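You operate a simulated robot arm through the tools that you are given. There is no shell and no other tool.

You are at the controls of a simulated robot arm. One attempt, no reset.

Task
Scrub the rim's scum off with the white brush and rinse the brush.
Fine: rinse it under the cold tap, which may run meanwhile; shut it after; brush back where it lay. Set down upright: white brush. What is to be rubbed or washed off counts as gone when no trace of it is left.
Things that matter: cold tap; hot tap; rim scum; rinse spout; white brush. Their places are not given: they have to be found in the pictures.

The check looks at the end state, three seconds after you hand in, the way a careful person would. Anything else that was tipped, shoved, dropped, spilled or broken makes it a failure.

Robot
A 7-joint arm with a two-finger parallel gripper, fixed in place. Base frame: the origin is at the foot of the arm, x ahead of it, y to its left, z up. Units: m, degrees, N and s.
With the tool pointing down near the work surface it reaches from about 0.34 to 0.86 m from the base axis. Its first joint turns from -166.0 to 166.0 degrees. Payload 3.43 kg.
The tool frame sits at the grasp point between the pads (the TCP): z along the fingers, y along the line on which they close. The tips reach 0.034 m beyond it. Largest opening 0.128 m; finger width 0.024, thickness 0.012; the body of the gripper, 0.048 by 0.13 m, starts 0.096 m behind the TCP.
Orientation is that of the tool frame in the base frame, as [roll, pitch, yaw] about the fixed x, y, z axes, in that order (R = Rz(yaw) Ry(pitch) Rx(roll)). With the fingers straight down and closing along the base's y, the tool's x points along the base's -x, its y along +y and its z along -z.

Tools
- The arm moves only by the tool servo_tool. Its arguments are lists of equal length, an entry for each row: "offset": the shift along the base's x, y, z in mm, a list of three; "rotation": the turn, a rotation vector about the base's x, y, z in degrees, a list of three; "gripper": the opening, from 0 (shut) to 1 (fully open). In form: {"offset": [[x, y, z], ...], "rotation": [[ax, ay, az], ...], "gripper": [gripper, ...]}. A call has 1 to 20 rows; each row is the pose to reach, as a shift and turn from the pose commanded when the call began. Each row takes 0.2 s and may step no farther than 0.05 m and 8.6 degrees from the row before; otherwise, or with a gripper value out of range, the whole call is refused. A pose out of reach is approached as far as the arm can. The call stops where the force on the tool passes 40 N (or 10 N more than at its start, if that is more) or the arm is blocked; 0.2 s more then pass. Each finger travels about 0.153 m/s and halts on what it meets, pressing with about 36 N; the grip force reading is that of the motor and also rises with nothing between the fingers. The clock runs only during rows and for 0.2 s after the last one: add rows that repeat a pose to give the fingers time. The reply holds the time, the measured pose of the TCP, the force on the tool along the base axes, the opening and the grip force, in the units named above and with some noise, with the torque about the TCP (base axes, N m) and any sound that the robot's microphone picked up.
- Cameras (640 x 400 px; columns grow to the right, rows downward): "scene" is fixed at [0.051, 0.4999, 1.4266]; the picture's right is [-0.48, -0.87, 0.00], its down [-0.54, 0.30, -0.78] and it looks along [0.69, -0.38, -0.62] (base axes); focal length 226 px, centre (320, 200). "wrist" rides on the gripper at [0.076, -0.011, -0.16] in the tool frame; the picture's right is [0.15, 0.99, 0.00], its down [-0.88, 0.13, -0.46] and it looks along [-0.45, 0.07, 0.89] (tool axes); focal length 234 px, centre (320, 200).
- camera(camera): a new picture of that camera. No time passes.
- locate(camera, pixels): for up to 12 pixels [column, row] of the newest picture of that camera ("zoom" is the newest enlarged one), the place [x, y, z] in the base frame of the surface seen there, good to about 0.003 m. No time passes.
- zoom(camera, box): a new picture of the part [left, top, right, bottom] of that camera's present view, enlarged. No time passes.
- job_done(): hands the job in; it is judged then, once.

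Leave the gripper open and the arm clear of the work at the hand-in unless told otherwise.

The tools are called after "Request:" as name(argument=value, ...) on one line, values as JSON. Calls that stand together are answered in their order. servo_tool: Moves the arm, as the interface text tells. Its arguments: {"type":"object","properties":{"offset":{"type":"array"},"rotation":{"type":"array"},"gripper":{"type":"array"}},"required":["offset","rotation","gripper"]} The other tools are called the same way: camera (camera) takes a picture; locate (camera, pixels) gives the place of the surface under pixels of a picture; zoom (camera, box) takes an enlarged picture of a part of a camera's view; job_done () hands the job in.

At the start:

```text
clock: 0.0
tcp_pos: [0.5535, 0.0598, 1.2327]
tcp_rot: [179.9, 0.1, -179.9]
ft_force: [0.7, 0.1, 0.7]
ft_torque: [-0.01, 0.01, 0.01]
opening: 0.128
grasp_force: 0.0
```

scene: 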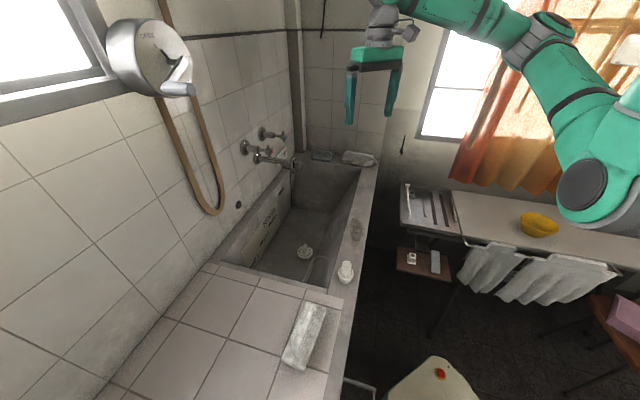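
wrist: 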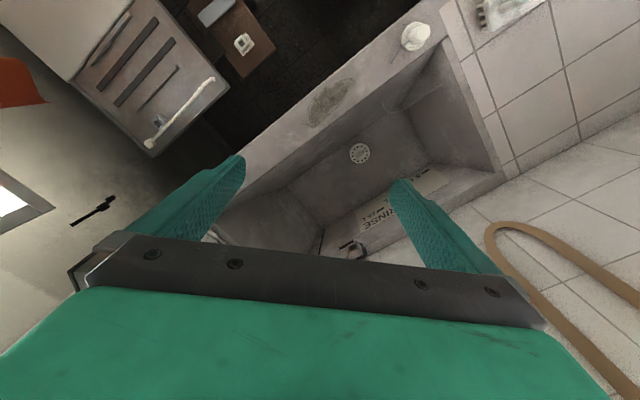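

I see a sink/tub with taps on the left wall around (265,150), a scum patch on the rim near (356,229), a white round thing at (346,271), and a whitish slab at (304,335). I'll zoom in on those before moving.

Request:
zoom(camera="scene", box=[220, 110, 400, 220])

Request:
zoom(camera="scene", box=[220, 200, 400, 310])

Request:
zoom(camera="scene", box=[230, 280, 390, 400])

Request:
zoom(camera="wrist", box=[280, 0, 560, 175])

Request:
zoom(camera="scene", box=[380, 170, 580, 300])

```text
3.56 times, centred on (310, 165) of scene
```

zoom: 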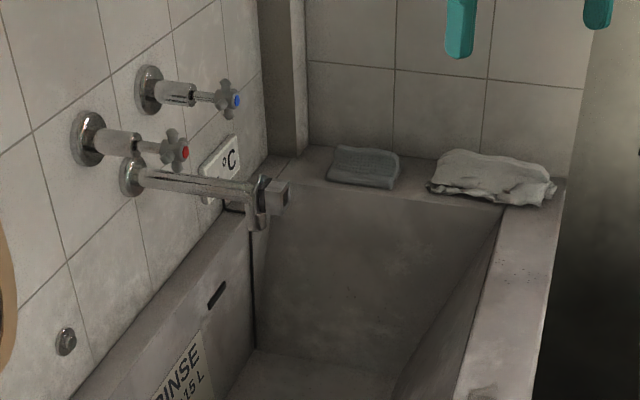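

```text
3.56 times, centred on (310, 255) of scene
```

zoom: 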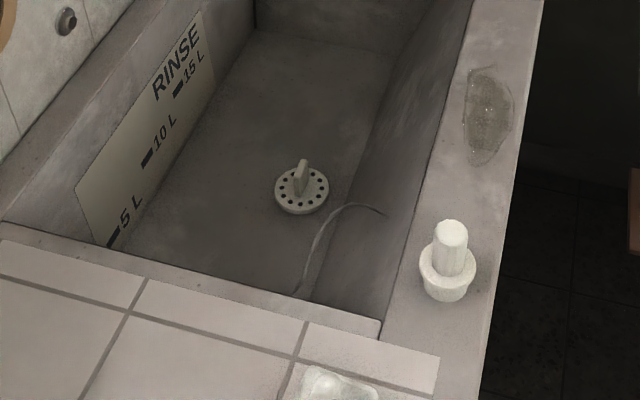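

```text
3.33 times, centred on (310, 340) of scene
```

zoom: 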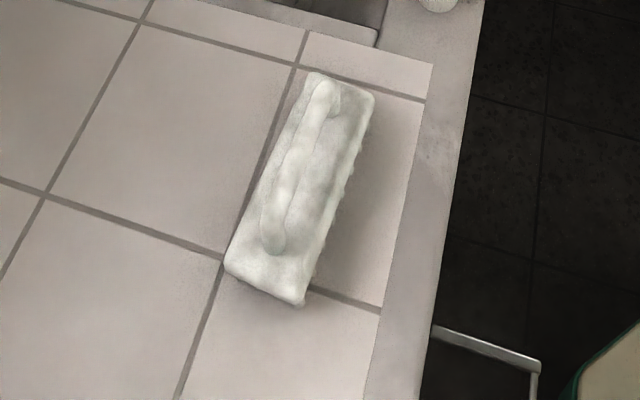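

```text
2.29 times, centred on (420, 88) of wrist
```

zoom: 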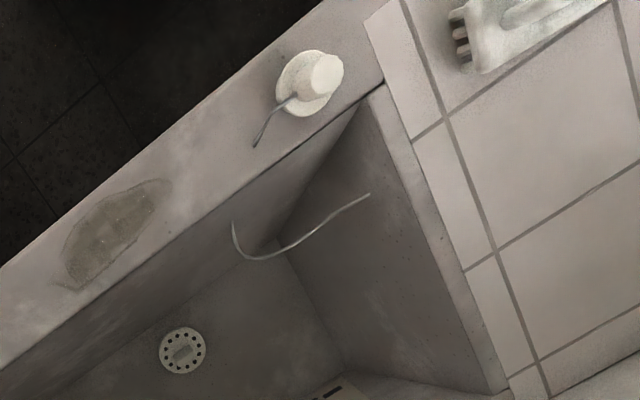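

```text
3.08 times, centred on (480, 235) of scene
```

zoom: 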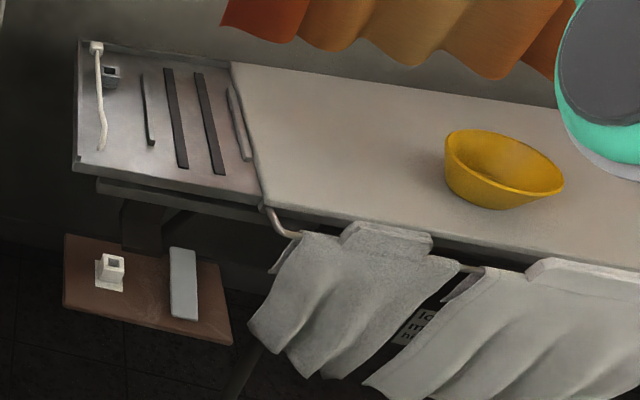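

Now I'll measure: the brush on the tiled ledge, the scum, the taps, the spout, and the tray objects.

Request:
locate(camera="scene", pixels=[[310, 303], [324, 308], [288, 358], [306, 370], [312, 310], [299, 350], [335, 300], [280, 310], [356, 220], [356, 240], [346, 268], [305, 250]])

Request:
locate(camera="scene", pixels=[[286, 138], [272, 152], [300, 163], [292, 171], [258, 159], [278, 163], [245, 147], [263, 134], [367, 158], [322, 156], [407, 185], [408, 205]])

Request:
zoom(camera="scene", box=[230, 120, 310, 180])

Request:
zoom(camera="scene", box=[265, 285, 345, 385])

Request:
zoom(camera="scene", box=[320, 200, 400, 260])

```text
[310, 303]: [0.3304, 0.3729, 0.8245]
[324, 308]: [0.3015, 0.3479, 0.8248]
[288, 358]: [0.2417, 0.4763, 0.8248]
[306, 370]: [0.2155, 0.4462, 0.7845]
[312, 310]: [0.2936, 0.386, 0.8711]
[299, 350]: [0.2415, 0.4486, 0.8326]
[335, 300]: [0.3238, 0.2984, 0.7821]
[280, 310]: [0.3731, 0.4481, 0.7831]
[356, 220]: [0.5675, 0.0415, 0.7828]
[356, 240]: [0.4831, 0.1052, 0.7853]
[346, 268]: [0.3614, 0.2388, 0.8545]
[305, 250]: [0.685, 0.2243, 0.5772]
```

```text
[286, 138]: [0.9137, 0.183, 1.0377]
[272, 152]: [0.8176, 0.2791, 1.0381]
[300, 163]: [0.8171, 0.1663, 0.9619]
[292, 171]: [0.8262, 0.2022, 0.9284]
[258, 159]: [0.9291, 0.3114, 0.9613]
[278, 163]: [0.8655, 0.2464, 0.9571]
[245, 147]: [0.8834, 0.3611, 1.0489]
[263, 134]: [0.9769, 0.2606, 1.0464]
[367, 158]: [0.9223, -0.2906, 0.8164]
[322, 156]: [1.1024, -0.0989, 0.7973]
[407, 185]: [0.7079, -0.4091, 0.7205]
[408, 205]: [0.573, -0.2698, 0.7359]
```

```text
6.67 times, centred on (270, 150) of scene
```

zoom: 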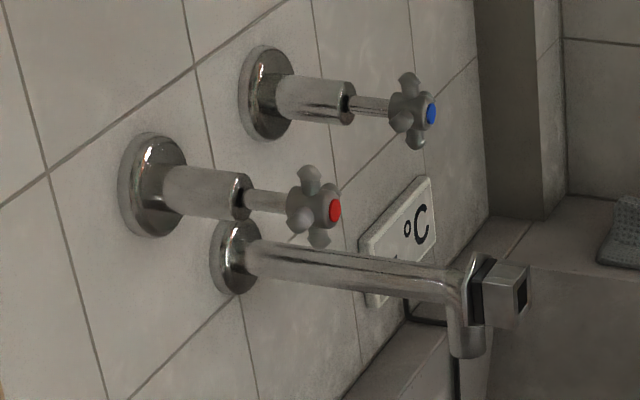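

```text
4.00 times, centred on (305, 335) of scene
```

zoom: 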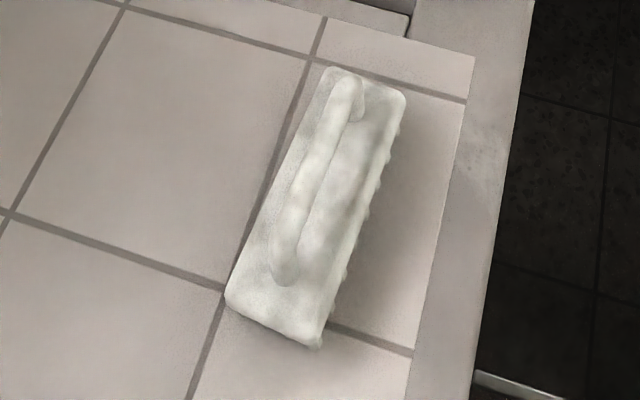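

```text
6.67 times, centred on (360, 230) of scene
```

zoom: 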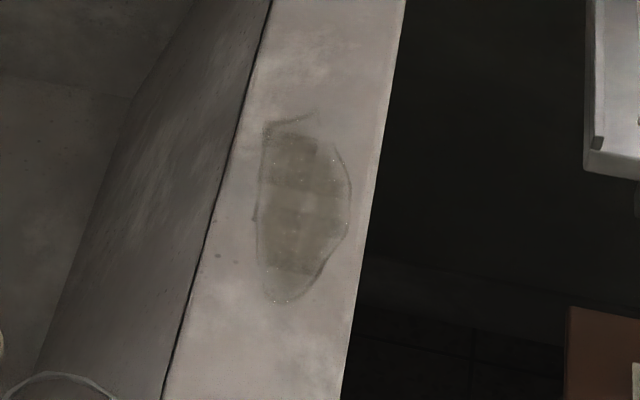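

The brush with a handle lies on the tiled ledge around (0.28, 0.41). The blue-marked tap (cold) handle is near (0.91, 0.18, 1.04), with the spout outlet at about (0.826, 0.202, 0.928). I'll measure the wall direction, the scum outline and the handle spokes.

Request:
locate(camera="scene", pixels=[[205, 190], [240, 120], [280, 110], [200, 130], [352, 218], [359, 217], [353, 229], [363, 229], [354, 244], [361, 239], [351, 244], [366, 224]])

Request:
zoom(camera="scene", box=[268, 124, 300, 144])

```text
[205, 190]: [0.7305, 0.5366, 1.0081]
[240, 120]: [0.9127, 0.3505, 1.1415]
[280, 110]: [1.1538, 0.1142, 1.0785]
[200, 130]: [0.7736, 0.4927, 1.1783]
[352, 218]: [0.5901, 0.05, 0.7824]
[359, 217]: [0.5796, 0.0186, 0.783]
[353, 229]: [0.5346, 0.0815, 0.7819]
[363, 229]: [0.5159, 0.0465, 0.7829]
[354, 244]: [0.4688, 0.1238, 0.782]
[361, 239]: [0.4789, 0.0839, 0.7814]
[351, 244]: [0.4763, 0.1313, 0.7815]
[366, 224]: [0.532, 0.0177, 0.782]
```

```text
16.00 times, centred on (284, 134) of scene
```

zoom: 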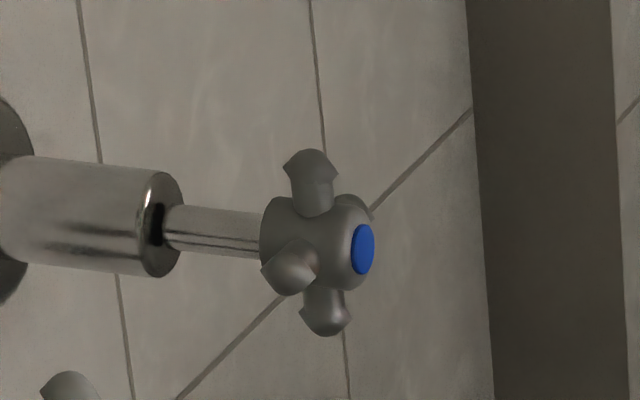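

The wall runs along (0.707, -0.707), so the tap axes point along (-0.707, -0.707). The cold handle is a four-spoke cross, with its spokes vertical and horizontal. I'll swing the tool to point horizontally at the wall, stopping about 0.2 m short of the cold handle. In that pose the closing line falls diagonally between the spokes.

Request:
servo_tool(offset=[[18, -2, -16], [37, -3, -32], [55, -5, -49], [73, -6, -65], [91, -8, -81], [110, -9, -97], [128, -11, -114], [146, -12, -130], [164, -14, -146], [183, -15, -162], [201, -17, -179], [219, -18, -195]], rotation=[[5.3, -5.3, 0], [10.61, -10.61, 0], [15.91, -15.91, 0], [21.21, -21.21, 0], [26.52, -26.52, 0], [31.82, -31.82, 0], [37.12, -37.12, 0], [42.43, -42.43, 0], [47.73, -47.73, 0], [53.03, -53.03, 0], [58.34, -58.34, 0], [63.64, -63.64, 0]], gripper=[1, 1, 1, 1, 1, 1, 1, 1, 1, 1, 0.8, 0.8])

Request:
camera(camera="wrist")

Request:
camera(camera="scene")

```text
clock: 2.6
tcp_pos: [0.773, 0.0426, 1.038]
tcp_rot: [89.8, 45.0, 134.9]
ft_force: [0.8, 0.2, 0.5]
ft_torque: [0.0, 0.0, 0.01]
opening: 0.1024
grasp_force: 0.0
```

```text
taken
```

wrist: 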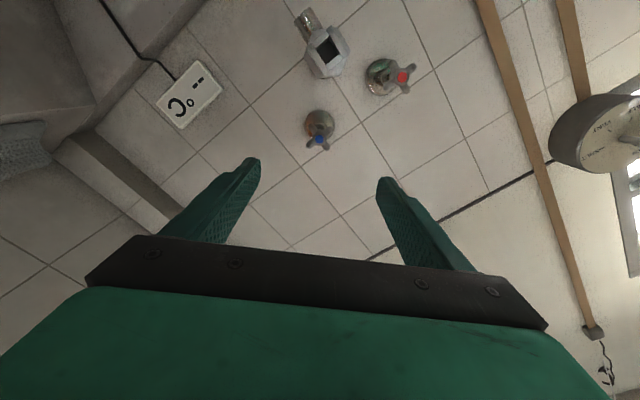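

```text
taken
```

scene: 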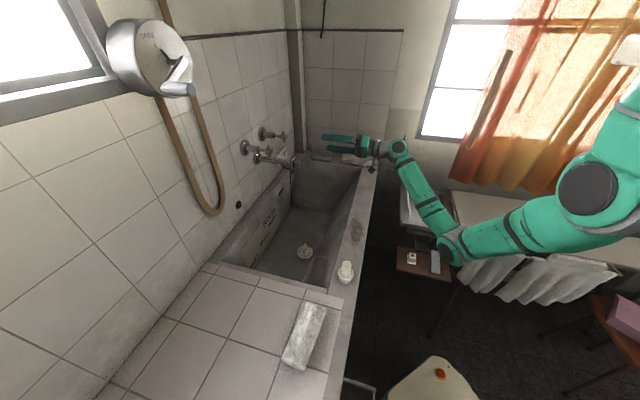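

The arm points at the wall, and the cold tap is at (319,130) in the wrist view. I'll zoom in and locate the handle precisely.

Request:
zoom(camera="wrist", box=[270, 0, 430, 160])

Request:
locate(camera="wrist", pixels=[[319, 140], [310, 143], [328, 134], [325, 147], [313, 131], [319, 120], [402, 77], [328, 50], [322, 72], [305, 25]])

```text
2.50 times, centred on (350, 80) of wrist
```

zoom: 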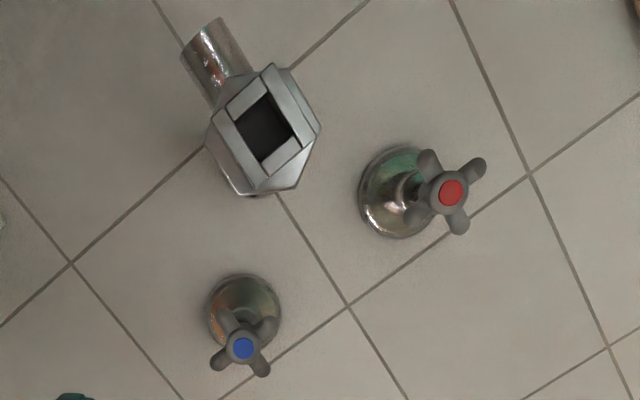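

```text
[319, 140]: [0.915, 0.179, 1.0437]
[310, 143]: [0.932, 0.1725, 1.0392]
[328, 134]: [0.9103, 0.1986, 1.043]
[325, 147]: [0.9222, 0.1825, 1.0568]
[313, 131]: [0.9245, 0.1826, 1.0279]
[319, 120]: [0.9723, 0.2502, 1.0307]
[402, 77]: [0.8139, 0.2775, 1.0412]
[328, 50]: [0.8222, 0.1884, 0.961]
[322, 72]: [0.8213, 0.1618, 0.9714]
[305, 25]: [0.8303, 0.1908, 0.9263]
```

The cold handle's axis is at about (0.918, 0.182, 1.042), and its spokes span about 4 to 5 cm. I'll go straight in, with the fingers diagonal between the spokes, part open and not yet closed.

Request:
servo_tool(offset=[[30, 29, 4], [60, 57, 4], [90, 86, 4], [115, 110, 4], [130, 124, 4], [145, 139, 4]], rotation=[[0, 0, 0], [0, 0, 0], [0, 0, 0], [0, 0, 0], [0, 0, 0], [0, 0, 0]], gripper=[0.65, 0.65, 0.65, 0.65, 0.65, 0.65])

Request:
camera(camera="wrist")

Request:
zoom(camera="scene", box=[230, 110, 390, 210])

```text
clock: 4.0
tcp_pos: [0.9179, 0.1803, 1.04]
tcp_rot: [90.1, 44.9, 135.0]
ft_force: [-0.2, -0.9, -0.2]
ft_torque: [0.03, -0.02, 0.04]
opening: 0.0833
grasp_force: 0.0
```

```text
taken
```

wrist: 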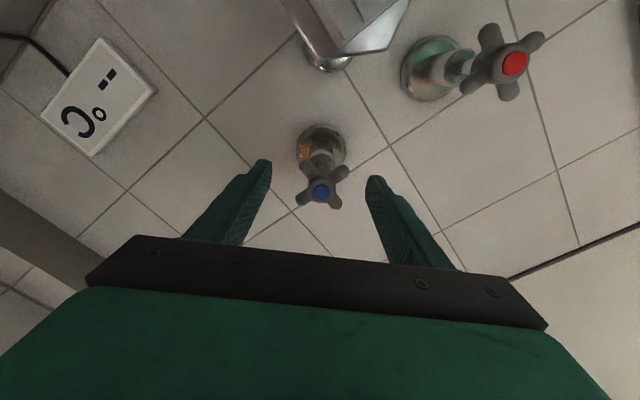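

```text
4.00 times, centred on (310, 160) of scene
```

zoom: 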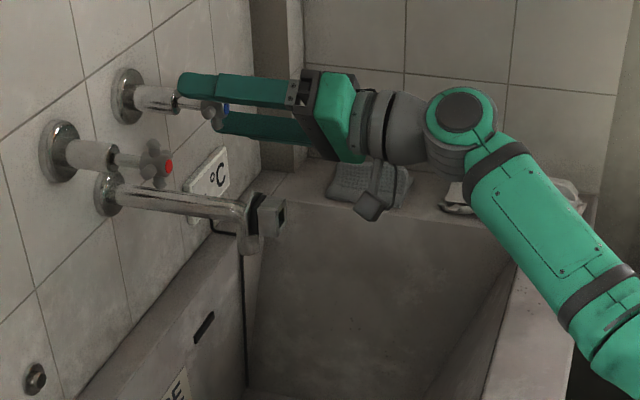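

The handle sits centred between the fingers. I'll check its place against the TCP before closing.

Request:
locate(camera="wrist", pixels=[[321, 193], [304, 199], [334, 204], [343, 173], [306, 168], [320, 180]])

Request:
zoom(camera="wrist", box=[250, 110, 400, 230])

```text
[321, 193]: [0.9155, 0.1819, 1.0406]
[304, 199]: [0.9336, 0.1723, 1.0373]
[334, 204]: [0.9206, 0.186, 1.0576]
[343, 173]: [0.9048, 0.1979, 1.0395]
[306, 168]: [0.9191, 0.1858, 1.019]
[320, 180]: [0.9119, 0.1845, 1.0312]
```

```text
3.33 times, centred on (325, 170) of wrist
```

zoom: 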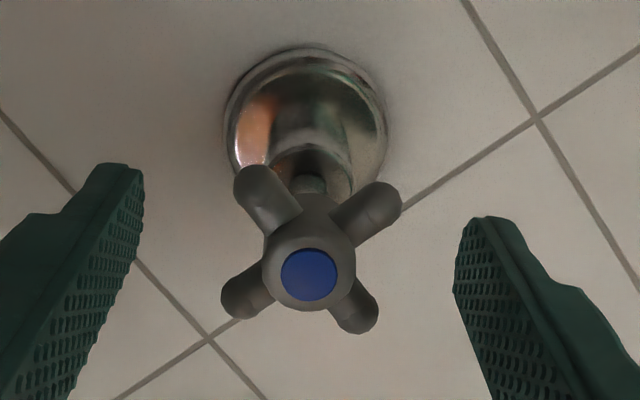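

It is aligned within 2 to 3 mm. I'll nudge it and close on the handle.

Request:
servo_tool(offset=[[-1.5, 2, -1], [-1.5, 2, -1], [-1.5, 2, -1], [-1.5, 2, -1]], rotation=[[0, 0, 0], [0, 0, 0], [0, 0, 0], [0, 0, 0]], gripper=[0.5, 0.3, 0.2, 0.2])

Request:
zoom(camera="wrist", box=[250, 110, 400, 230])

```text
clock: 5.0
tcp_pos: [0.9177, 0.1824, 1.0399]
tcp_rot: [89.9, 45.0, 135.0]
ft_force: [6.1, 0.9, -0.6]
ft_torque: [0.01, -0.05, -0.23]
opening: 0.0518
grasp_force: 45.2
```

```text
3.33 times, centred on (325, 170) of wrist
```

zoom: 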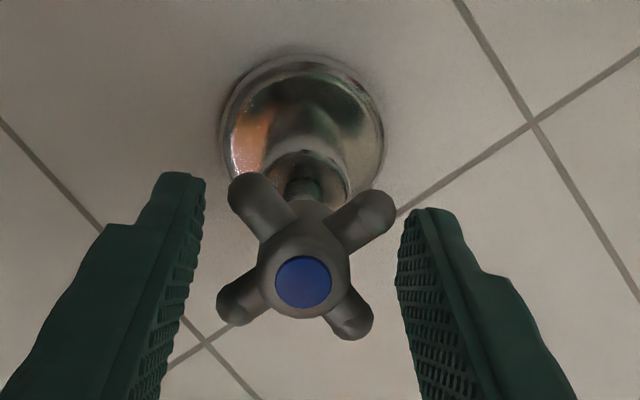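

The fingers stopped on the handle at 0.052 m. I'll turn it counter-clockwise as seen facing the wall, 32° first, and watch the forces.

Request:
servo_tool(offset=[[0, 0, 0], [0, 0, 0], [0, 0, 0], [0, 0, 0]], rotation=[[-5.66, -5.66, 0], [-11.31, -11.31, 0], [-16.97, -16.97, 0], [-22.63, -22.63, 0]], gripper=[0.2, 0.2, 0.2, 0.2])

Request:
camera(camera="wrist")

Request:
zoom(camera="scene", box=[230, 110, 390, 210])

```text
clock: 6.0
tcp_pos: [0.9168, 0.1818, 1.0399]
tcp_rot: [90.0, 77.0, 135.1]
ft_force: [3.8, -4.3, -3.2]
ft_torque: [0.77, -0.71, -0.55]
opening: 0.0516
grasp_force: 44.8
```

```text
taken
```

wrist: 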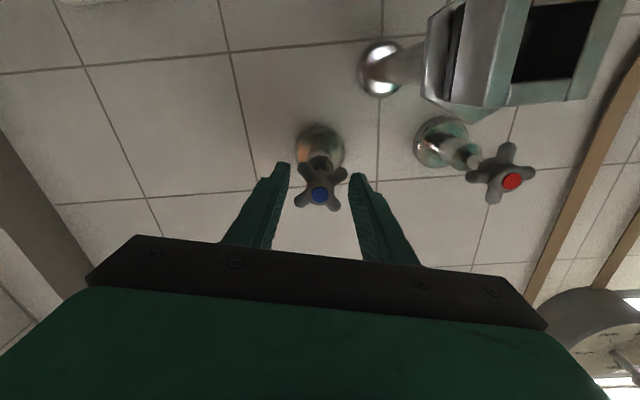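

```text
4.00 times, centred on (310, 160) of scene
```

zoom: 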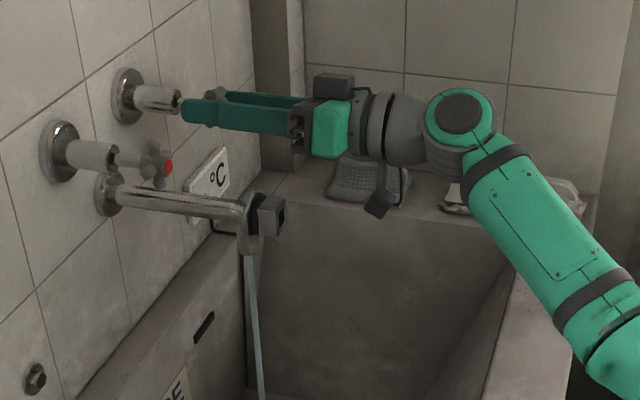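

Water is already running from the spout. I'll open it a little further, 16° more, and check that it stays put.

Request:
servo_tool(offset=[[0, 0, 0], [0, 0, 0], [0, 0, 0]], rotation=[[-5.66, -5.66, 0], [-11.31, -11.31, 0], [-11.31, -11.31, 0]], gripper=[0.2, 0.2, 0.2])

Request:
zoom(camera="scene", box=[230, 110, 390, 270])

```text
clock: 6.8
tcp_pos: [0.9172, 0.1817, 1.0404]
tcp_rot: [-90.7, 87.0, -45.9]
ft_force: [5.5, -5.7, -2.6]
ft_torque: [-0.51, 0.43, -0.44]
opening: 0.0518
grasp_force: 45.1
```

```text
2.50 times, centred on (310, 190) of scene
```

zoom: 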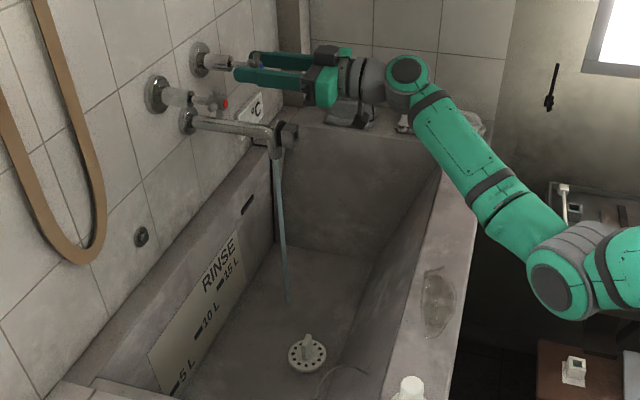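

There's a steady stream into the basin. I'll release, back straight away from the wall, and check that the tap holds.

Request:
servo_tool(offset=[[0, 0, 0], [0, 0, 0], [-10, -10, 0], [-40, -40, 0], [-70, -70, 0], [-100, -100, 0], [-130, -130, 10], [-150, -150, 30]], rotation=[[0, 0, 0], [0, 0, 0], [0, 0, 0], [0, 0, 0], [0, 0, 0], [0, 0, 0], [0, 0, 0], [0, 0, 0]], gripper=[0.5, 0.65, 0.65, 0.65, 0.65, 0.65, 0.65, 0.65])

Request:
camera(camera="wrist")

Request:
zoom(camera="scene", box=[230, 110, 390, 270])

```text
clock: 8.6
tcp_pos: [0.7661, 0.033, 1.068]
tcp_rot: [-90.5, 87.1, -45.3]
ft_force: [-0.5, 0.3, 0.3]
ft_torque: [-0.03, 0.0, 0.0]
opening: 0.083
grasp_force: 0.0
```

```text
taken
```

wrist: 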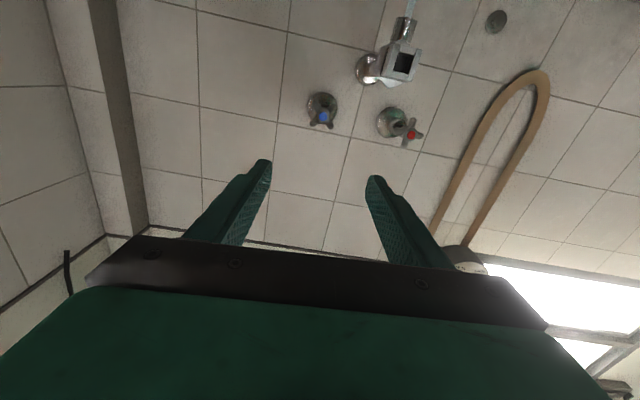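

```text
2.50 times, centred on (310, 190) of scene
```

zoom: 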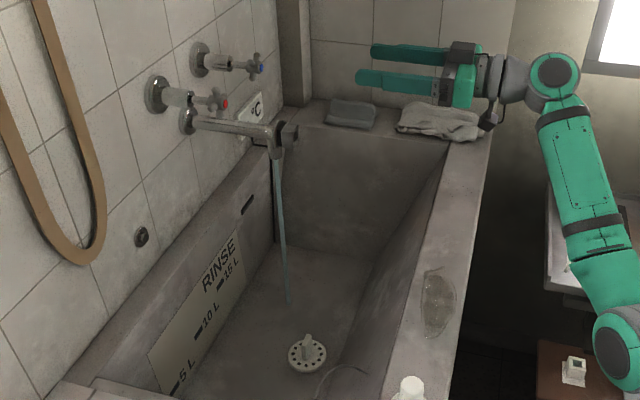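

The tap holds open with a steady stream. Next I'll swing the tool back to pointing down while moving up and away, heading toward the brush.

Request:
servo_tool(offset=[[-18, 6, 7], [-36, 11, 14], [-54, 17, 21], [-72, 22, 27], [-90, 28, 34], [-108, 34, 41], [-126, 39, 48], [-144, 45, 55], [-162, 50, 62], [-180, 56, 68], [-198, 61, 75], [-216, 67, 82]], rotation=[[-5.3, 5.3, 0], [-10.61, 10.61, 0], [-15.91, 15.91, 0], [-21.21, 21.21, 0], [-26.52, 26.52, 0], [-31.82, 31.82, 0], [-37.12, 37.12, 0], [-42.43, 42.43, 0], [-47.73, 47.73, 0], [-53.03, 53.03, 0], [-58.34, 58.34, 0], [-63.64, 63.64, 0]], gripper=[0.65, 0.65, 0.65, 0.65, 0.65, 0.65, 0.65, 0.65, 0.65, 0.65, 0.65, 0.65])

Request:
camera(camera="scene")

```text
clock: 11.2
tcp_pos: [0.5515, 0.099, 1.1519]
tcp_rot: [-179.9, -0.1, -132.0]
ft_force: [0.9, 0.1, -0.6]
ft_torque: [0.01, -0.01, 0.0]
opening: 0.083
grasp_force: 0.0
```

```text
taken
```

scene: 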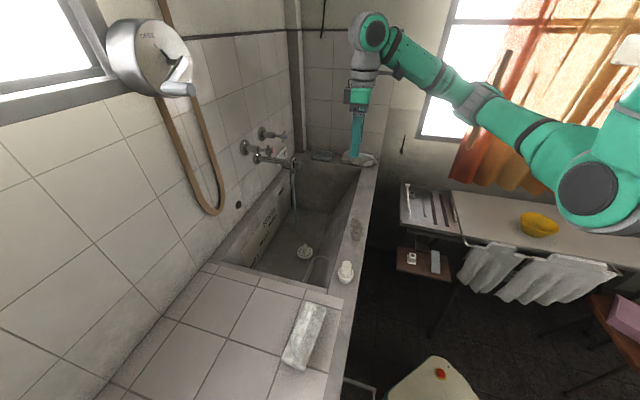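

The tool points down. I'll turn it -93° so the fingers close across the brush, and carry it over the brush, staying high.

Request:
servo_tool(offset=[[-23, 26, -6], [-45, 52, -12], [-68, 78, -18], [-90, 104, -24], [-113, 130, -30], [-136, 156, -36], [-158, 181, -42], [-181, 207, -48], [-203, 233, -54], [-226, 259, -60], [-248, 285, -66], [-271, 311, -72]], rotation=[[0, 0, -7.75], [0, 0, -15.5], [0, 0, -23.25], [0, 0, -31], [0, 0, -38.75], [0, 0, -46.5], [0, 0, -54.25], [0, 0, -62], [0, 0, -69.75], [0, 0, -77.5], [0, 0, -85.25], [0, 0, -93]], gripper=[0.65, 0.65, 0.65, 0.65, 0.65, 0.65, 0.65, 0.65, 0.65, 0.65, 0.65, 0.65])

Request:
camera(camera="scene")

Request:
camera(camera="wrist")

```text
clock: 13.8
tcp_pos: [0.2791, 0.4111, 1.0819]
tcp_rot: [179.9, 0.0, 136.6]
ft_force: [-1.5, 0.4, -1.0]
ft_torque: [-0.04, -0.08, 0.0]
opening: 0.083
grasp_force: 0.2
```

```text
taken
```

scene: 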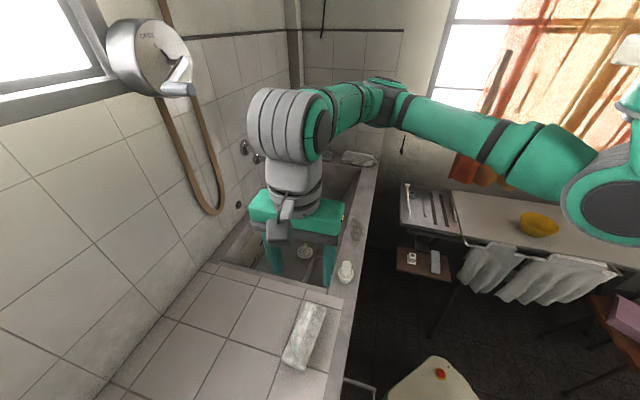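

```text
taken
```

wrist: 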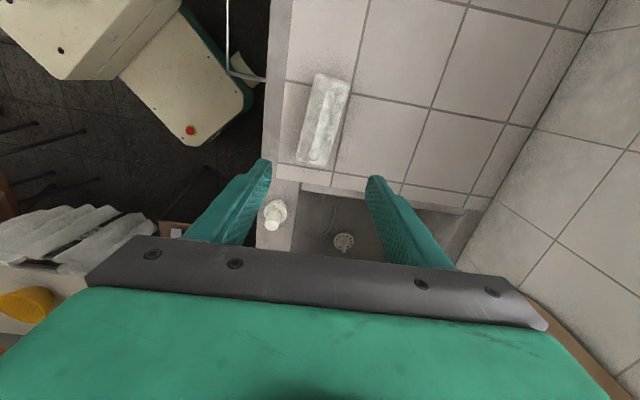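

I have a good top view of the brush at (325,120) in the wrist image. I'll zoom in and measure it.

Request:
zoom(camera="wrist", box=[260, 60, 390, 180])

Request:
locate(camera="wrist", pixels=[[318, 74], [350, 82], [296, 158], [328, 166], [318, 155], [325, 120], [332, 95], [322, 157], [311, 120], [337, 120], [328, 90], [316, 148]])

```text
3.33 times, centred on (325, 120) of wrist
```

zoom: 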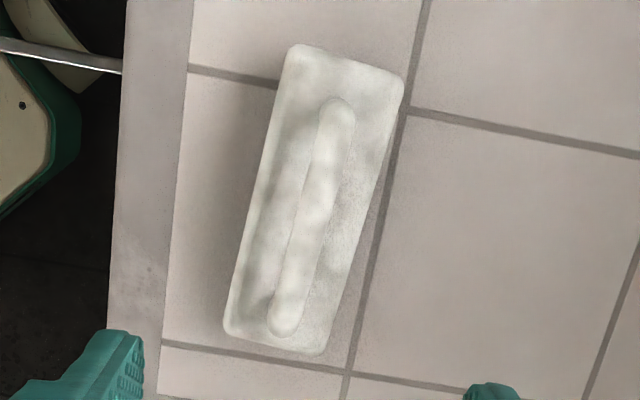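

```text
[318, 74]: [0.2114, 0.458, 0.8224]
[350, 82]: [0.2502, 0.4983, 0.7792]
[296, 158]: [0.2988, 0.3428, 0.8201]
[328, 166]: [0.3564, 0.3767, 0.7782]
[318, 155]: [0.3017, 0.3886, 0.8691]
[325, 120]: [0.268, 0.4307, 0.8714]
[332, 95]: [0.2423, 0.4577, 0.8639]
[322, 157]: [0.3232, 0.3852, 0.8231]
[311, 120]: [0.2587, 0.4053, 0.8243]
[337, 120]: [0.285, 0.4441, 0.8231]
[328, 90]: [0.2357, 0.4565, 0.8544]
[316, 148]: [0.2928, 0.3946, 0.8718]
```

The brush's long axis runs at about -52° in the base frame, with its centre near (0.274, 0.4235). The handle bar is about 2 cm wide, from z 0.825 to 0.872. I'll align the yaw by -7° and come down to just above the handle.

Request:
servo_tool(offset=[[-2, 5, -30], [-5, 12.7, -65], [-5, 12.7, -100], [-5, 12.7, -130], [-5, 12.7, -150], [-5, 12.7, -150]], rotation=[[0, 0, -3], [0, 0, -7], [0, 0, -7], [0, 0, -7], [0, 0, -7], [0, 0, -7]], gripper=[0.65, 0.6, 0.6, 0.6, 0.6, 0.6])

Request:
camera(camera="wrist")

Request:
zoom(camera="scene", box=[220, 200, 380, 390])

```text
clock: 15.2
tcp_pos: [0.2718, 0.4245, 0.919]
tcp_rot: [-177.4, -0.8, 128.1]
ft_force: [0.3, -0.4, 0.5]
ft_torque: [0.0, 0.02, 0.01]
opening: 0.0768
grasp_force: 0.0
out of reach, approached as far as the arm can: row 3, 4, 5, 6
```

```text
taken
```

wrist: 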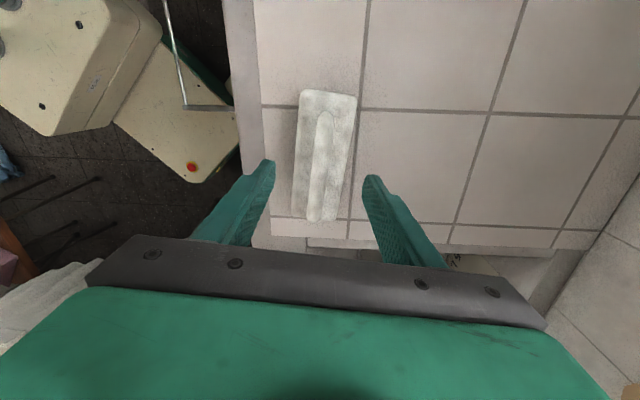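

```text
2.11 times, centred on (300, 295) of scene
```

zoom: 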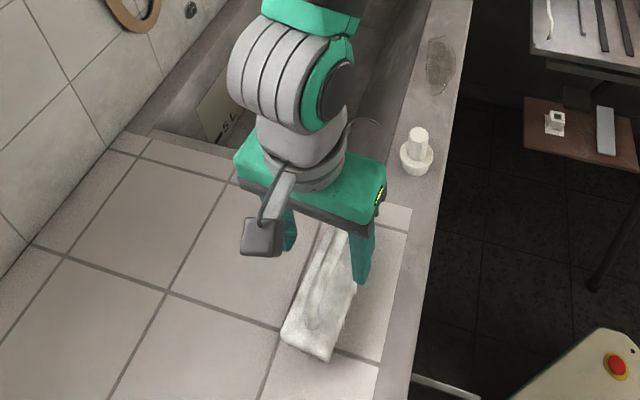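

Rows 3 to 6 were out of reach: the wrist joint is close to a turn limit in this yaw, and the tool tilted 2.6°. The fingers are symmetric, so I'll rise and turn +180° to grasp with the opposite wrist angle.

Request:
servo_tool(offset=[[0, 0, 40], [0, 0, 80], [0, 0, 110], [0, 0, 120], [0, 0, 120], [0, 0, 120], [0, 0, 120], [0, 0, 120], [0, 0, 120], [0, 0, 120], [0, 0, 120], [0, 0, 120], [0, 0, 120]], rotation=[[0, 0, 5], [0, 0, 12], [0, 0, 20], [0, 0, 28], [0, 0, 36], [0, 0, 44], [0, 0, 52], [0, 0, 60], [0, 0, 68], [0, 0, 76], [0, 0, 84], [0, 0, 90], [0, 0, 90]], gripper=[0.6, 0.6, 0.6, 0.6, 0.6, 0.6, 0.6, 0.6, 0.6, 0.6, 0.6, 0.6, 0.6])

```text
clock: 18.0
tcp_pos: [0.2839, 0.4282, 1.0517]
tcp_rot: [180.0, 0.0, -141.9]
ft_force: [-0.7, 0.0, 0.1]
ft_torque: [0.02, 0.03, 0.0]
opening: 0.0771
grasp_force: 0.1
```

Request:
servo_tool(offset=[[0, 0, 0], [0, 0, 0], [0, 0, 0], [0, 0, 0], [0, 0, 0], [0, 0, 0], [0, 0, 0], [0, 0, 0], [0, 0, 0], [0, 0, 0], [0, 0, 0], [0, 0, 0], [0, 0, 0]], rotation=[[0, 0, 8], [0, 0, 16], [0, 0, 24], [0, 0, 32], [0, 0, 40], [0, 0, 48], [0, 0, 56], [0, 0, 64], [0, 0, 72], [0, 0, 80], [0, 0, 86], [0, 0, 90], [0, 0, 90]], gripper=[0.6, 0.6, 0.6, 0.6, 0.6, 0.6, 0.6, 0.6, 0.6, 0.6, 0.6, 0.6, 0.6])

Request:
camera(camera="wrist")

Request:
camera(camera="scene")

```text
clock: 20.8
tcp_pos: [0.2835, 0.4283, 1.0516]
tcp_rot: [-179.9, 0.0, -51.9]
ft_force: [-0.6, -1.0, -0.3]
ft_torque: [-0.03, 0.01, -0.01]
opening: 0.077
grasp_force: 0.0
```

```text
taken
```

wrist: 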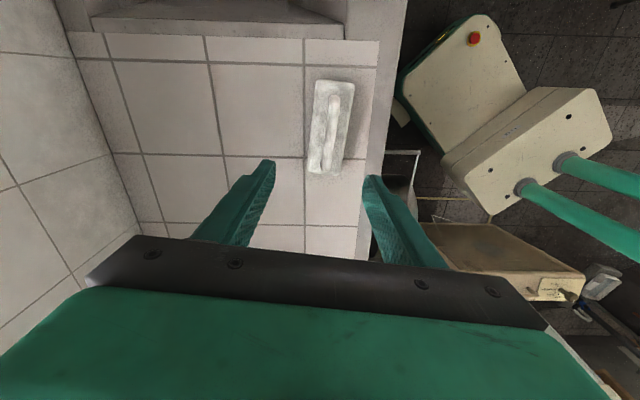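

```text
taken
```

scene: 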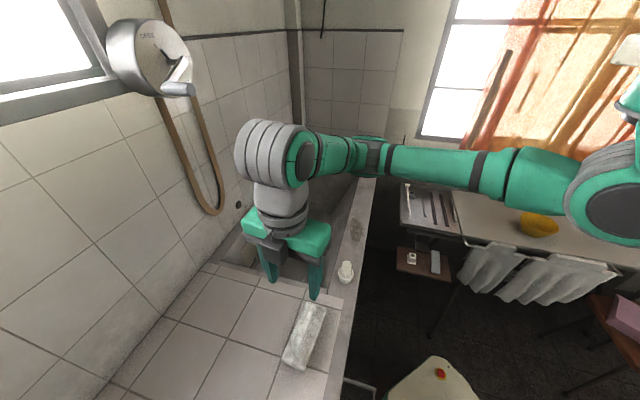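

The orientation is clean now (tool straight down, yaw -51.9°). I'll re-measure the brush from this viewpoint.

Request:
zoom(camera="wrist", box=[280, 60, 390, 190])

Request:
locate(camera="wrist", pixels=[[335, 97], [329, 165], [332, 130], [316, 82], [353, 85], [307, 170], [340, 172], [327, 168], [318, 125], [346, 128], [332, 115], [330, 148]])

```text
3.08 times, centred on (335, 125) of wrist
```

zoom: 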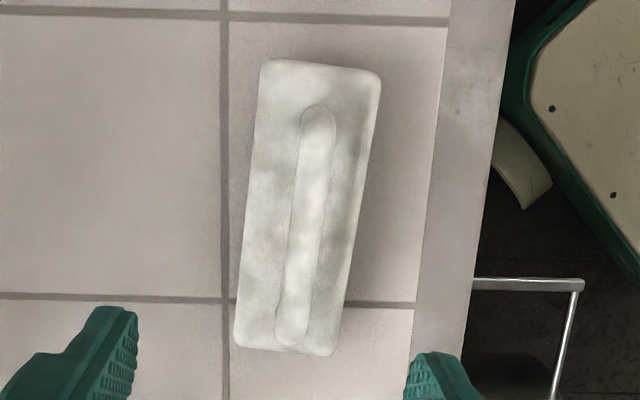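

```text
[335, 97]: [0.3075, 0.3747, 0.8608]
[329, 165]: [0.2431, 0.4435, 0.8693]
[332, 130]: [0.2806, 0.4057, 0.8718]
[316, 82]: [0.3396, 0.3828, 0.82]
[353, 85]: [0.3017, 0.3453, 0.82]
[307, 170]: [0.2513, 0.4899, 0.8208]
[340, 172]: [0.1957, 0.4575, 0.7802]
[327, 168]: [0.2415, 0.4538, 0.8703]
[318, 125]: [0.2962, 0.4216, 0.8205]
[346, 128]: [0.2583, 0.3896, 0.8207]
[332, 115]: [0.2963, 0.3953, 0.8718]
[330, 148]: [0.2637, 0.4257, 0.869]
```

The handle centre line passes through about (0.2745, 0.418), and the yaw already matches. I'll go down to z ≈ 0.90 first.

Request:
servo_tool(offset=[[-5, -5, -40], [-9, -10.3, -80], [-9, -10.3, -115], [-9, -10.3, -140], [-9, -10.3, -150], [-9, -10.3, -150]], rotation=[[0, 0, 0], [0, 0, 0], [0, 0, 0], [0, 0, 0], [0, 0, 0], [0, 0, 0]], gripper=[0.6, 0.6, 0.6, 0.6, 0.6, 0.6])

Request:
camera(camera="wrist")

Request:
zoom(camera="scene", box=[220, 240, 380, 390])

```text
clock: 22.2
tcp_pos: [0.2755, 0.419, 0.9022]
tcp_rot: [180.0, 0.1, -52.1]
ft_force: [-0.6, 0.5, -0.4]
ft_torque: [-0.02, -0.01, 0.0]
opening: 0.0767
grasp_force: 0.0
```

```text
taken
```

wrist: 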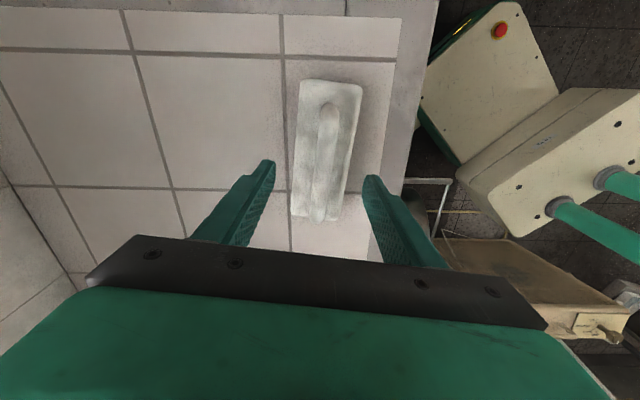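

```text
2.67 times, centred on (300, 315) of scene
```

zoom: 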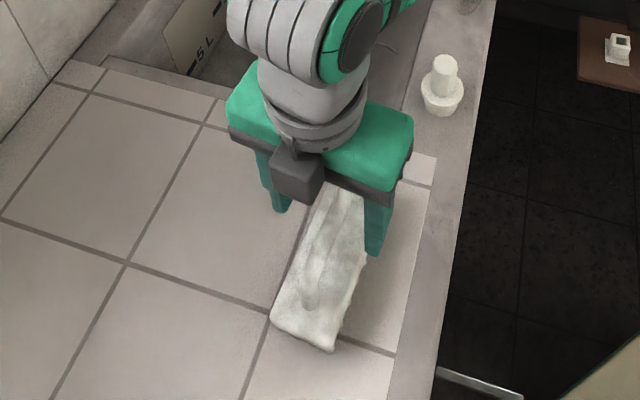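

I can reach it with a clean orientation. I'll check the handle's lateral alignment once more.

Request:
locate(camera="wrist", pixels=[[328, 115], [324, 150], [319, 190], [316, 214], [317, 150], [331, 150], [311, 190], [327, 190], [336, 115], [320, 115]])

Request:
zoom(camera="wrist", box=[260, 70, 390, 240])

```text
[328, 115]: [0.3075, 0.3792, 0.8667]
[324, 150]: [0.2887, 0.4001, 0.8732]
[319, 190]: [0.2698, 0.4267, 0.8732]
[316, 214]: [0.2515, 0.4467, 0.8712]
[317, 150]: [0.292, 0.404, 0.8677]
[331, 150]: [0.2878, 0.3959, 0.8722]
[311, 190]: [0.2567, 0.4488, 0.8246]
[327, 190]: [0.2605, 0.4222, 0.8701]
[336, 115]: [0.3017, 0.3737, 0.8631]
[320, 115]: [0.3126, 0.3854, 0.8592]
```

```text
2.35 times, centred on (325, 155) of wrist
```

zoom: 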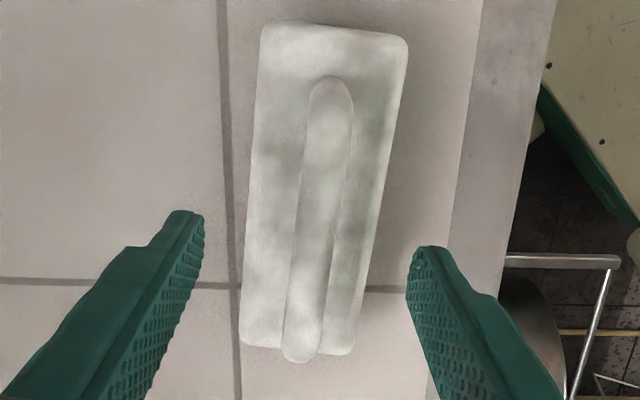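

Aligned within 1 mm. I'll go down to z ≈ 0.865, with the tips just above the slab, and close on the handle.

Request:
servo_tool(offset=[[0, 0, -20], [0, 0, -37], [0, 0, -37], [0, 0, -37], [0, 0, -37], [0, 0, -37], [0, 0, -37]], rotation=[[0, 0, 0], [0, 0, 0], [0, 0, 0], [0, 0, 0], [0, 0, 0], [0, 0, 0], [0, 0, 0]], gripper=[0.6, 0.6, 0.6, 0.4, 0.2, 0.08, 0.08])

Request:
camera(camera="wrist")

```text
clock: 23.8
tcp_pos: [0.2754, 0.418, 0.8631]
tcp_rot: [-180.0, 0.0, -52.1]
ft_force: [0.0, 0.5, 0.0]
ft_torque: [-0.04, -0.03, -0.02]
opening: 0.015
grasp_force: 36.0
```

```text
taken
```

wrist: 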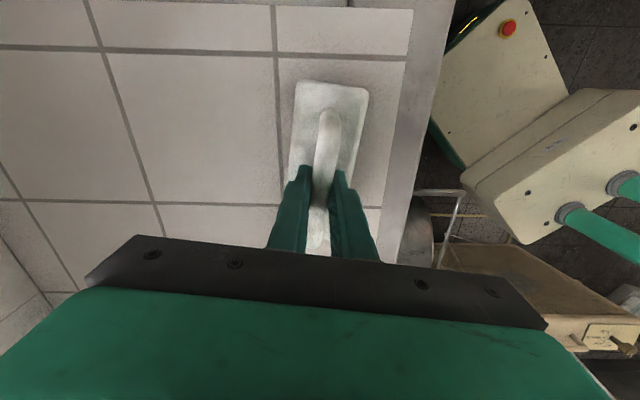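

The handle is gripped at 0.015 m with 36 N. I'll lift straight up and check that the brush comes along.

Request:
servo_tool(offset=[[0, 0, 0], [0, 0, 15], [0, 0, 40], [0, 0, 80], [0, 0, 120]], rotation=[[0, 0, 0], [0, 0, 0], [0, 0, 0], [0, 0, 0], [0, 0, 0]], gripper=[0.0, 0.0, 0.0, 0.0, 0.0])

Request:
camera(camera="wrist")

Request:
camera(camera="scene")

```text
clock: 25.0
tcp_pos: [0.2749, 0.4193, 0.9844]
tcp_rot: [-180.0, 0.0, -52.0]
ft_force: [0.6, 0.6, -1.1]
ft_torque: [-0.03, -0.03, 0.02]
opening: 0.0152
grasp_force: 35.9
```

```text
taken
```

wrist: 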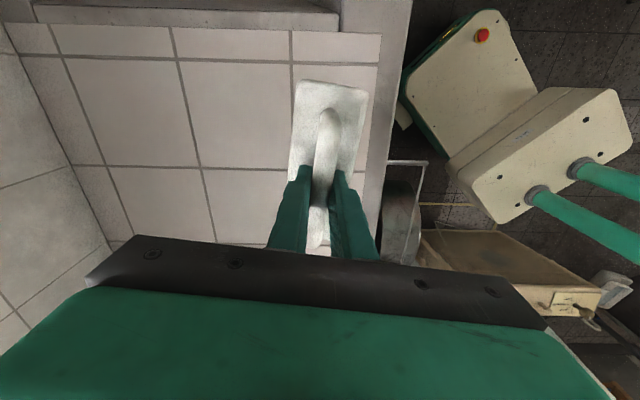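

```text
taken
```

scene: 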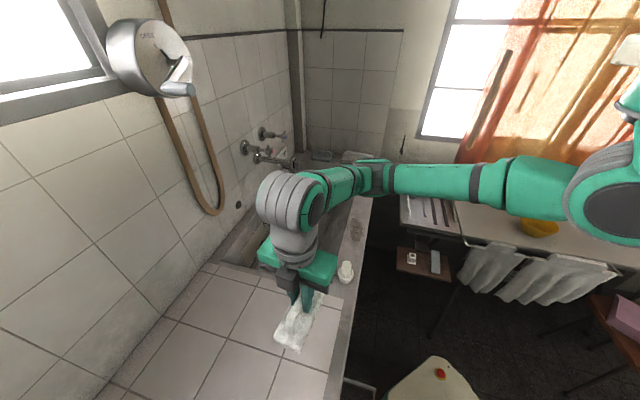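

The brush is firmly held. Now over to the scum, with the centre at about (0.523, 0.071). I'll turn +7° so the brush lies along the rim and stay well above the plug.

Request:
servo_tool(offset=[[10, -14, 15], [35, -49, 15], [62, -87, 15], [90, -126, 15], [118, -166, 15], [147, -206, 15], [175, -246, 15], [203, -285, 15], [228, -320, 15], [248, -349, 15], [248, -349, 15]], rotation=[[0, 0, 0], [0, 0, 1], [0, 0, 2], [0, 0, 3], [0, 0, 4], [0, 0, 5], [0, 0, 6], [0, 0, 7], [0, 0, 7], [0, 0, 7], [0, 0, 7]], gripper=[0, 0, 0, 0, 0, 0, 0, 0, 0, 0, 0])

Request:
camera(camera="wrist")

Request:
camera(camera="scene")

```text
clock: 27.4
tcp_pos: [0.5247, 0.0683, 0.9994]
tcp_rot: [180.0, 0.0, -45.0]
ft_force: [0.4, 0.0, -1.1]
ft_torque: [-0.02, -0.01, -0.01]
opening: 0.0153
grasp_force: 36.1
```

```text
taken
```

wrist: 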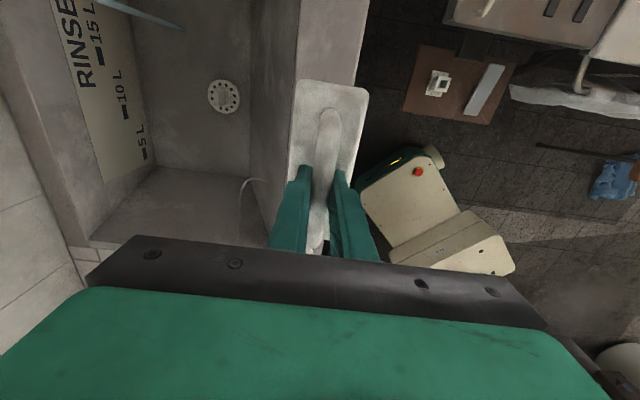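

```text
taken
```

scene: 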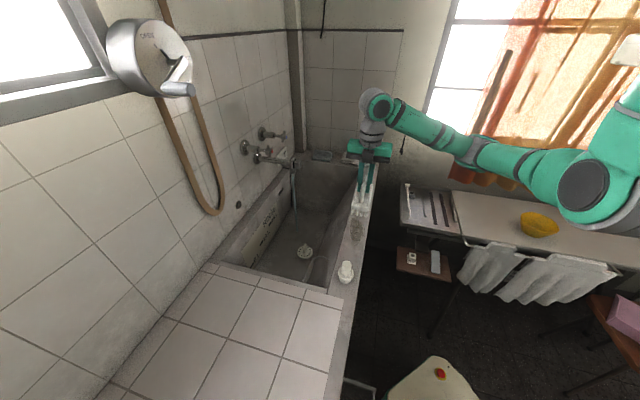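

I'm above the scum, and the sink is still draining. I'll go down to about 8 mm above contact, then lower slowly to light contact.

Request:
servo_tool(offset=[[0, 0, -40], [0, 0, -80], [0, 0, -110], [0, 0, -125], [0, 0, -130], [0, 0, -134], [0, 0, -137], [0, 0, -138]], rotation=[[0, 0, 0], [0, 0, 0], [0, 0, 0], [0, 0, 0], [0, 0, 0], [0, 0, 0], [0, 0, 0], [0, 0, 0]], gripper=[0, 0, 0, 0, 0, 0, 0, 0])

Request:
zoom(camera="scene", box=[310, 180, 410, 260])

```text
clock: 29.2
tcp_pos: [0.5225, 0.0697, 0.8629]
tcp_rot: [-179.9, -0.1, -45.1]
ft_force: [-2.2, -2.9, 34.3]
ft_torque: [-0.07, 0.01, 0.09]
opening: 0.0156
grasp_force: 36.4
```

```text
5.00 times, centred on (360, 220) of scene
```

zoom: 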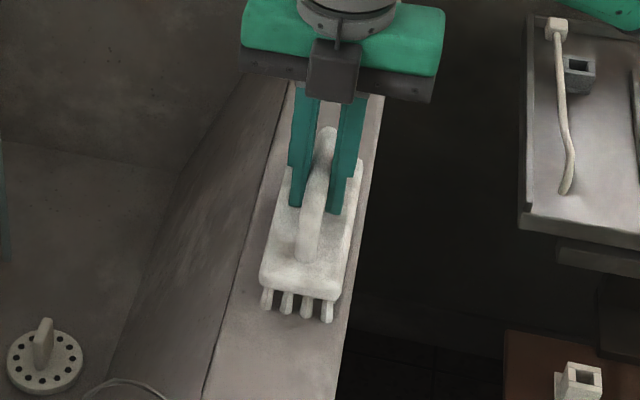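

Contact, but at 34 N it's too firm. I'll ease up 1.5 mm and read the force before stroking.

Request:
servo_tool(offset=[[0, 0, 1.5], [0, 0, 1.5]], rotation=[[0, 0, 0], [0, 0, 0]], gripper=[0, 0])

```text
clock: 29.8
tcp_pos: [0.5234, 0.0693, 0.8632]
tcp_rot: [180.0, -0.1, -45.1]
ft_force: [2.6, -3.4, 23.6]
ft_torque: [-0.27, -0.29, 0.01]
opening: 0.0155
grasp_force: 36.3
```

About 7 N per mm. I'll ease another 1.3 mm and make a first stroke back and forth along the rim.

Request:
servo_tool(offset=[[0, 0, 1.3], [12, -12, 1.3], [24, -24, 1.3], [36, -36, 1.3], [48, -48, 1.3], [36, -36, 1.3], [24, -24, 1.3], [12, -12, 1.3], [0, 0, 1.3], [-12, 12, 1.3], [-24, 24, 1.3], [-36, 36, 1.3], [-48, 48, 1.3], [-36, 36, 1.3], [-24, 24, 1.3], [-12, 12, 1.3], [0, 0, 1.3]], rotation=[[0, 0, 0], [0, 0, 0], [0, 0, 0], [0, 0, 0], [0, 0, 0], [0, 0, 0], [0, 0, 0], [0, 0, 0], [0, 0, 0], [0, 0, 0], [0, 0, 0], [0, 0, 0], [0, 0, 0], [0, 0, 0], [0, 0, 0], [0, 0, 0], [0, 0, 0]], gripper=[0, 0, 0, 0, 0, 0, 0, 0, 0, 0, 0, 0, 0, 0, 0, 0, 0])

Request:
camera(camera="wrist")

Request:
zoom(camera="scene", box=[310, 180, 410, 260])

```text
clock: 33.4
tcp_pos: [0.522, 0.0695, 0.8648]
tcp_rot: [179.9, 0.0, -45.1]
ft_force: [-0.3, -0.5, -2.0]
ft_torque: [0.03, 0.01, 0.0]
opening: 0.0152
grasp_force: 35.2
```

```text
taken
```

wrist: 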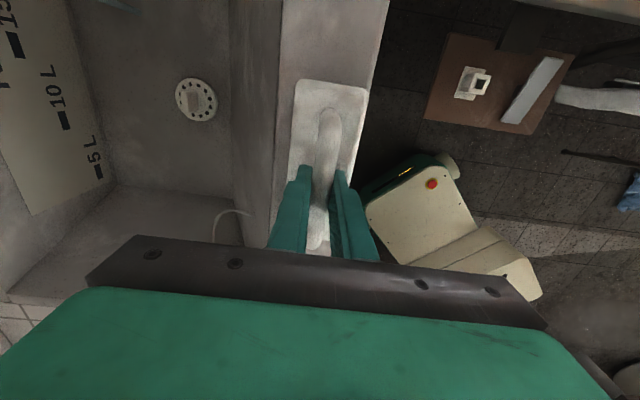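

```text
5.00 times, centred on (360, 220) of scene
```

zoom: 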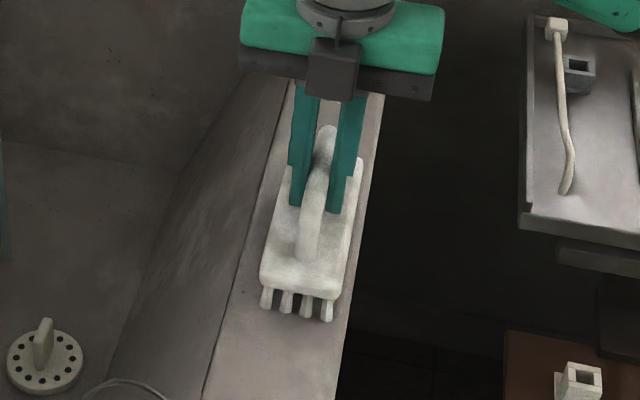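

The force went to about zero, so it's barely in contact. I'll lower 1.5 mm and do strokes on the outer half (10 mm outward), then the inner half.

Request:
servo_tool(offset=[[0, 0, -1.6], [-7, -7, -1.6], [5, -19, -1.6], [17, -31, -1.6], [29, -43, -1.6], [41, -55, -1.6], [29, -43, -1.6], [17, -31, -1.6], [5, -19, -1.6], [-7, -7, -1.6], [-19, 5, -1.6], [-31, 17, -1.6], [-43, 29, -1.6], [-55, 41, -1.6], [-43, 29, -1.6], [-31, 17, -1.6], [-19, 5, -1.6], [-7, -7, -1.6]], rotation=[[0, 0, 0], [0, 0, 0], [0, 0, 0], [0, 0, 0], [0, 0, 0], [0, 0, 0], [0, 0, 0], [0, 0, 0], [0, 0, 0], [0, 0, 0], [0, 0, 0], [0, 0, 0], [0, 0, 0], [0, 0, 0], [0, 0, 0], [0, 0, 0], [0, 0, 0], [0, 0, 0]], gripper=[0, 0, 0, 0, 0, 0, 0, 0, 0, 0, 0, 0, 0, 0, 0, 0, 0, 0])

```text
clock: 37.2
tcp_pos: [0.5173, 0.0619, 0.8616]
tcp_rot: [179.9, 0.0, -45.1]
ft_force: [0.1, 0.5, -1.5]
ft_torque: [0.02, -0.02, -0.01]
opening: 0.015
grasp_force: 35.6
```

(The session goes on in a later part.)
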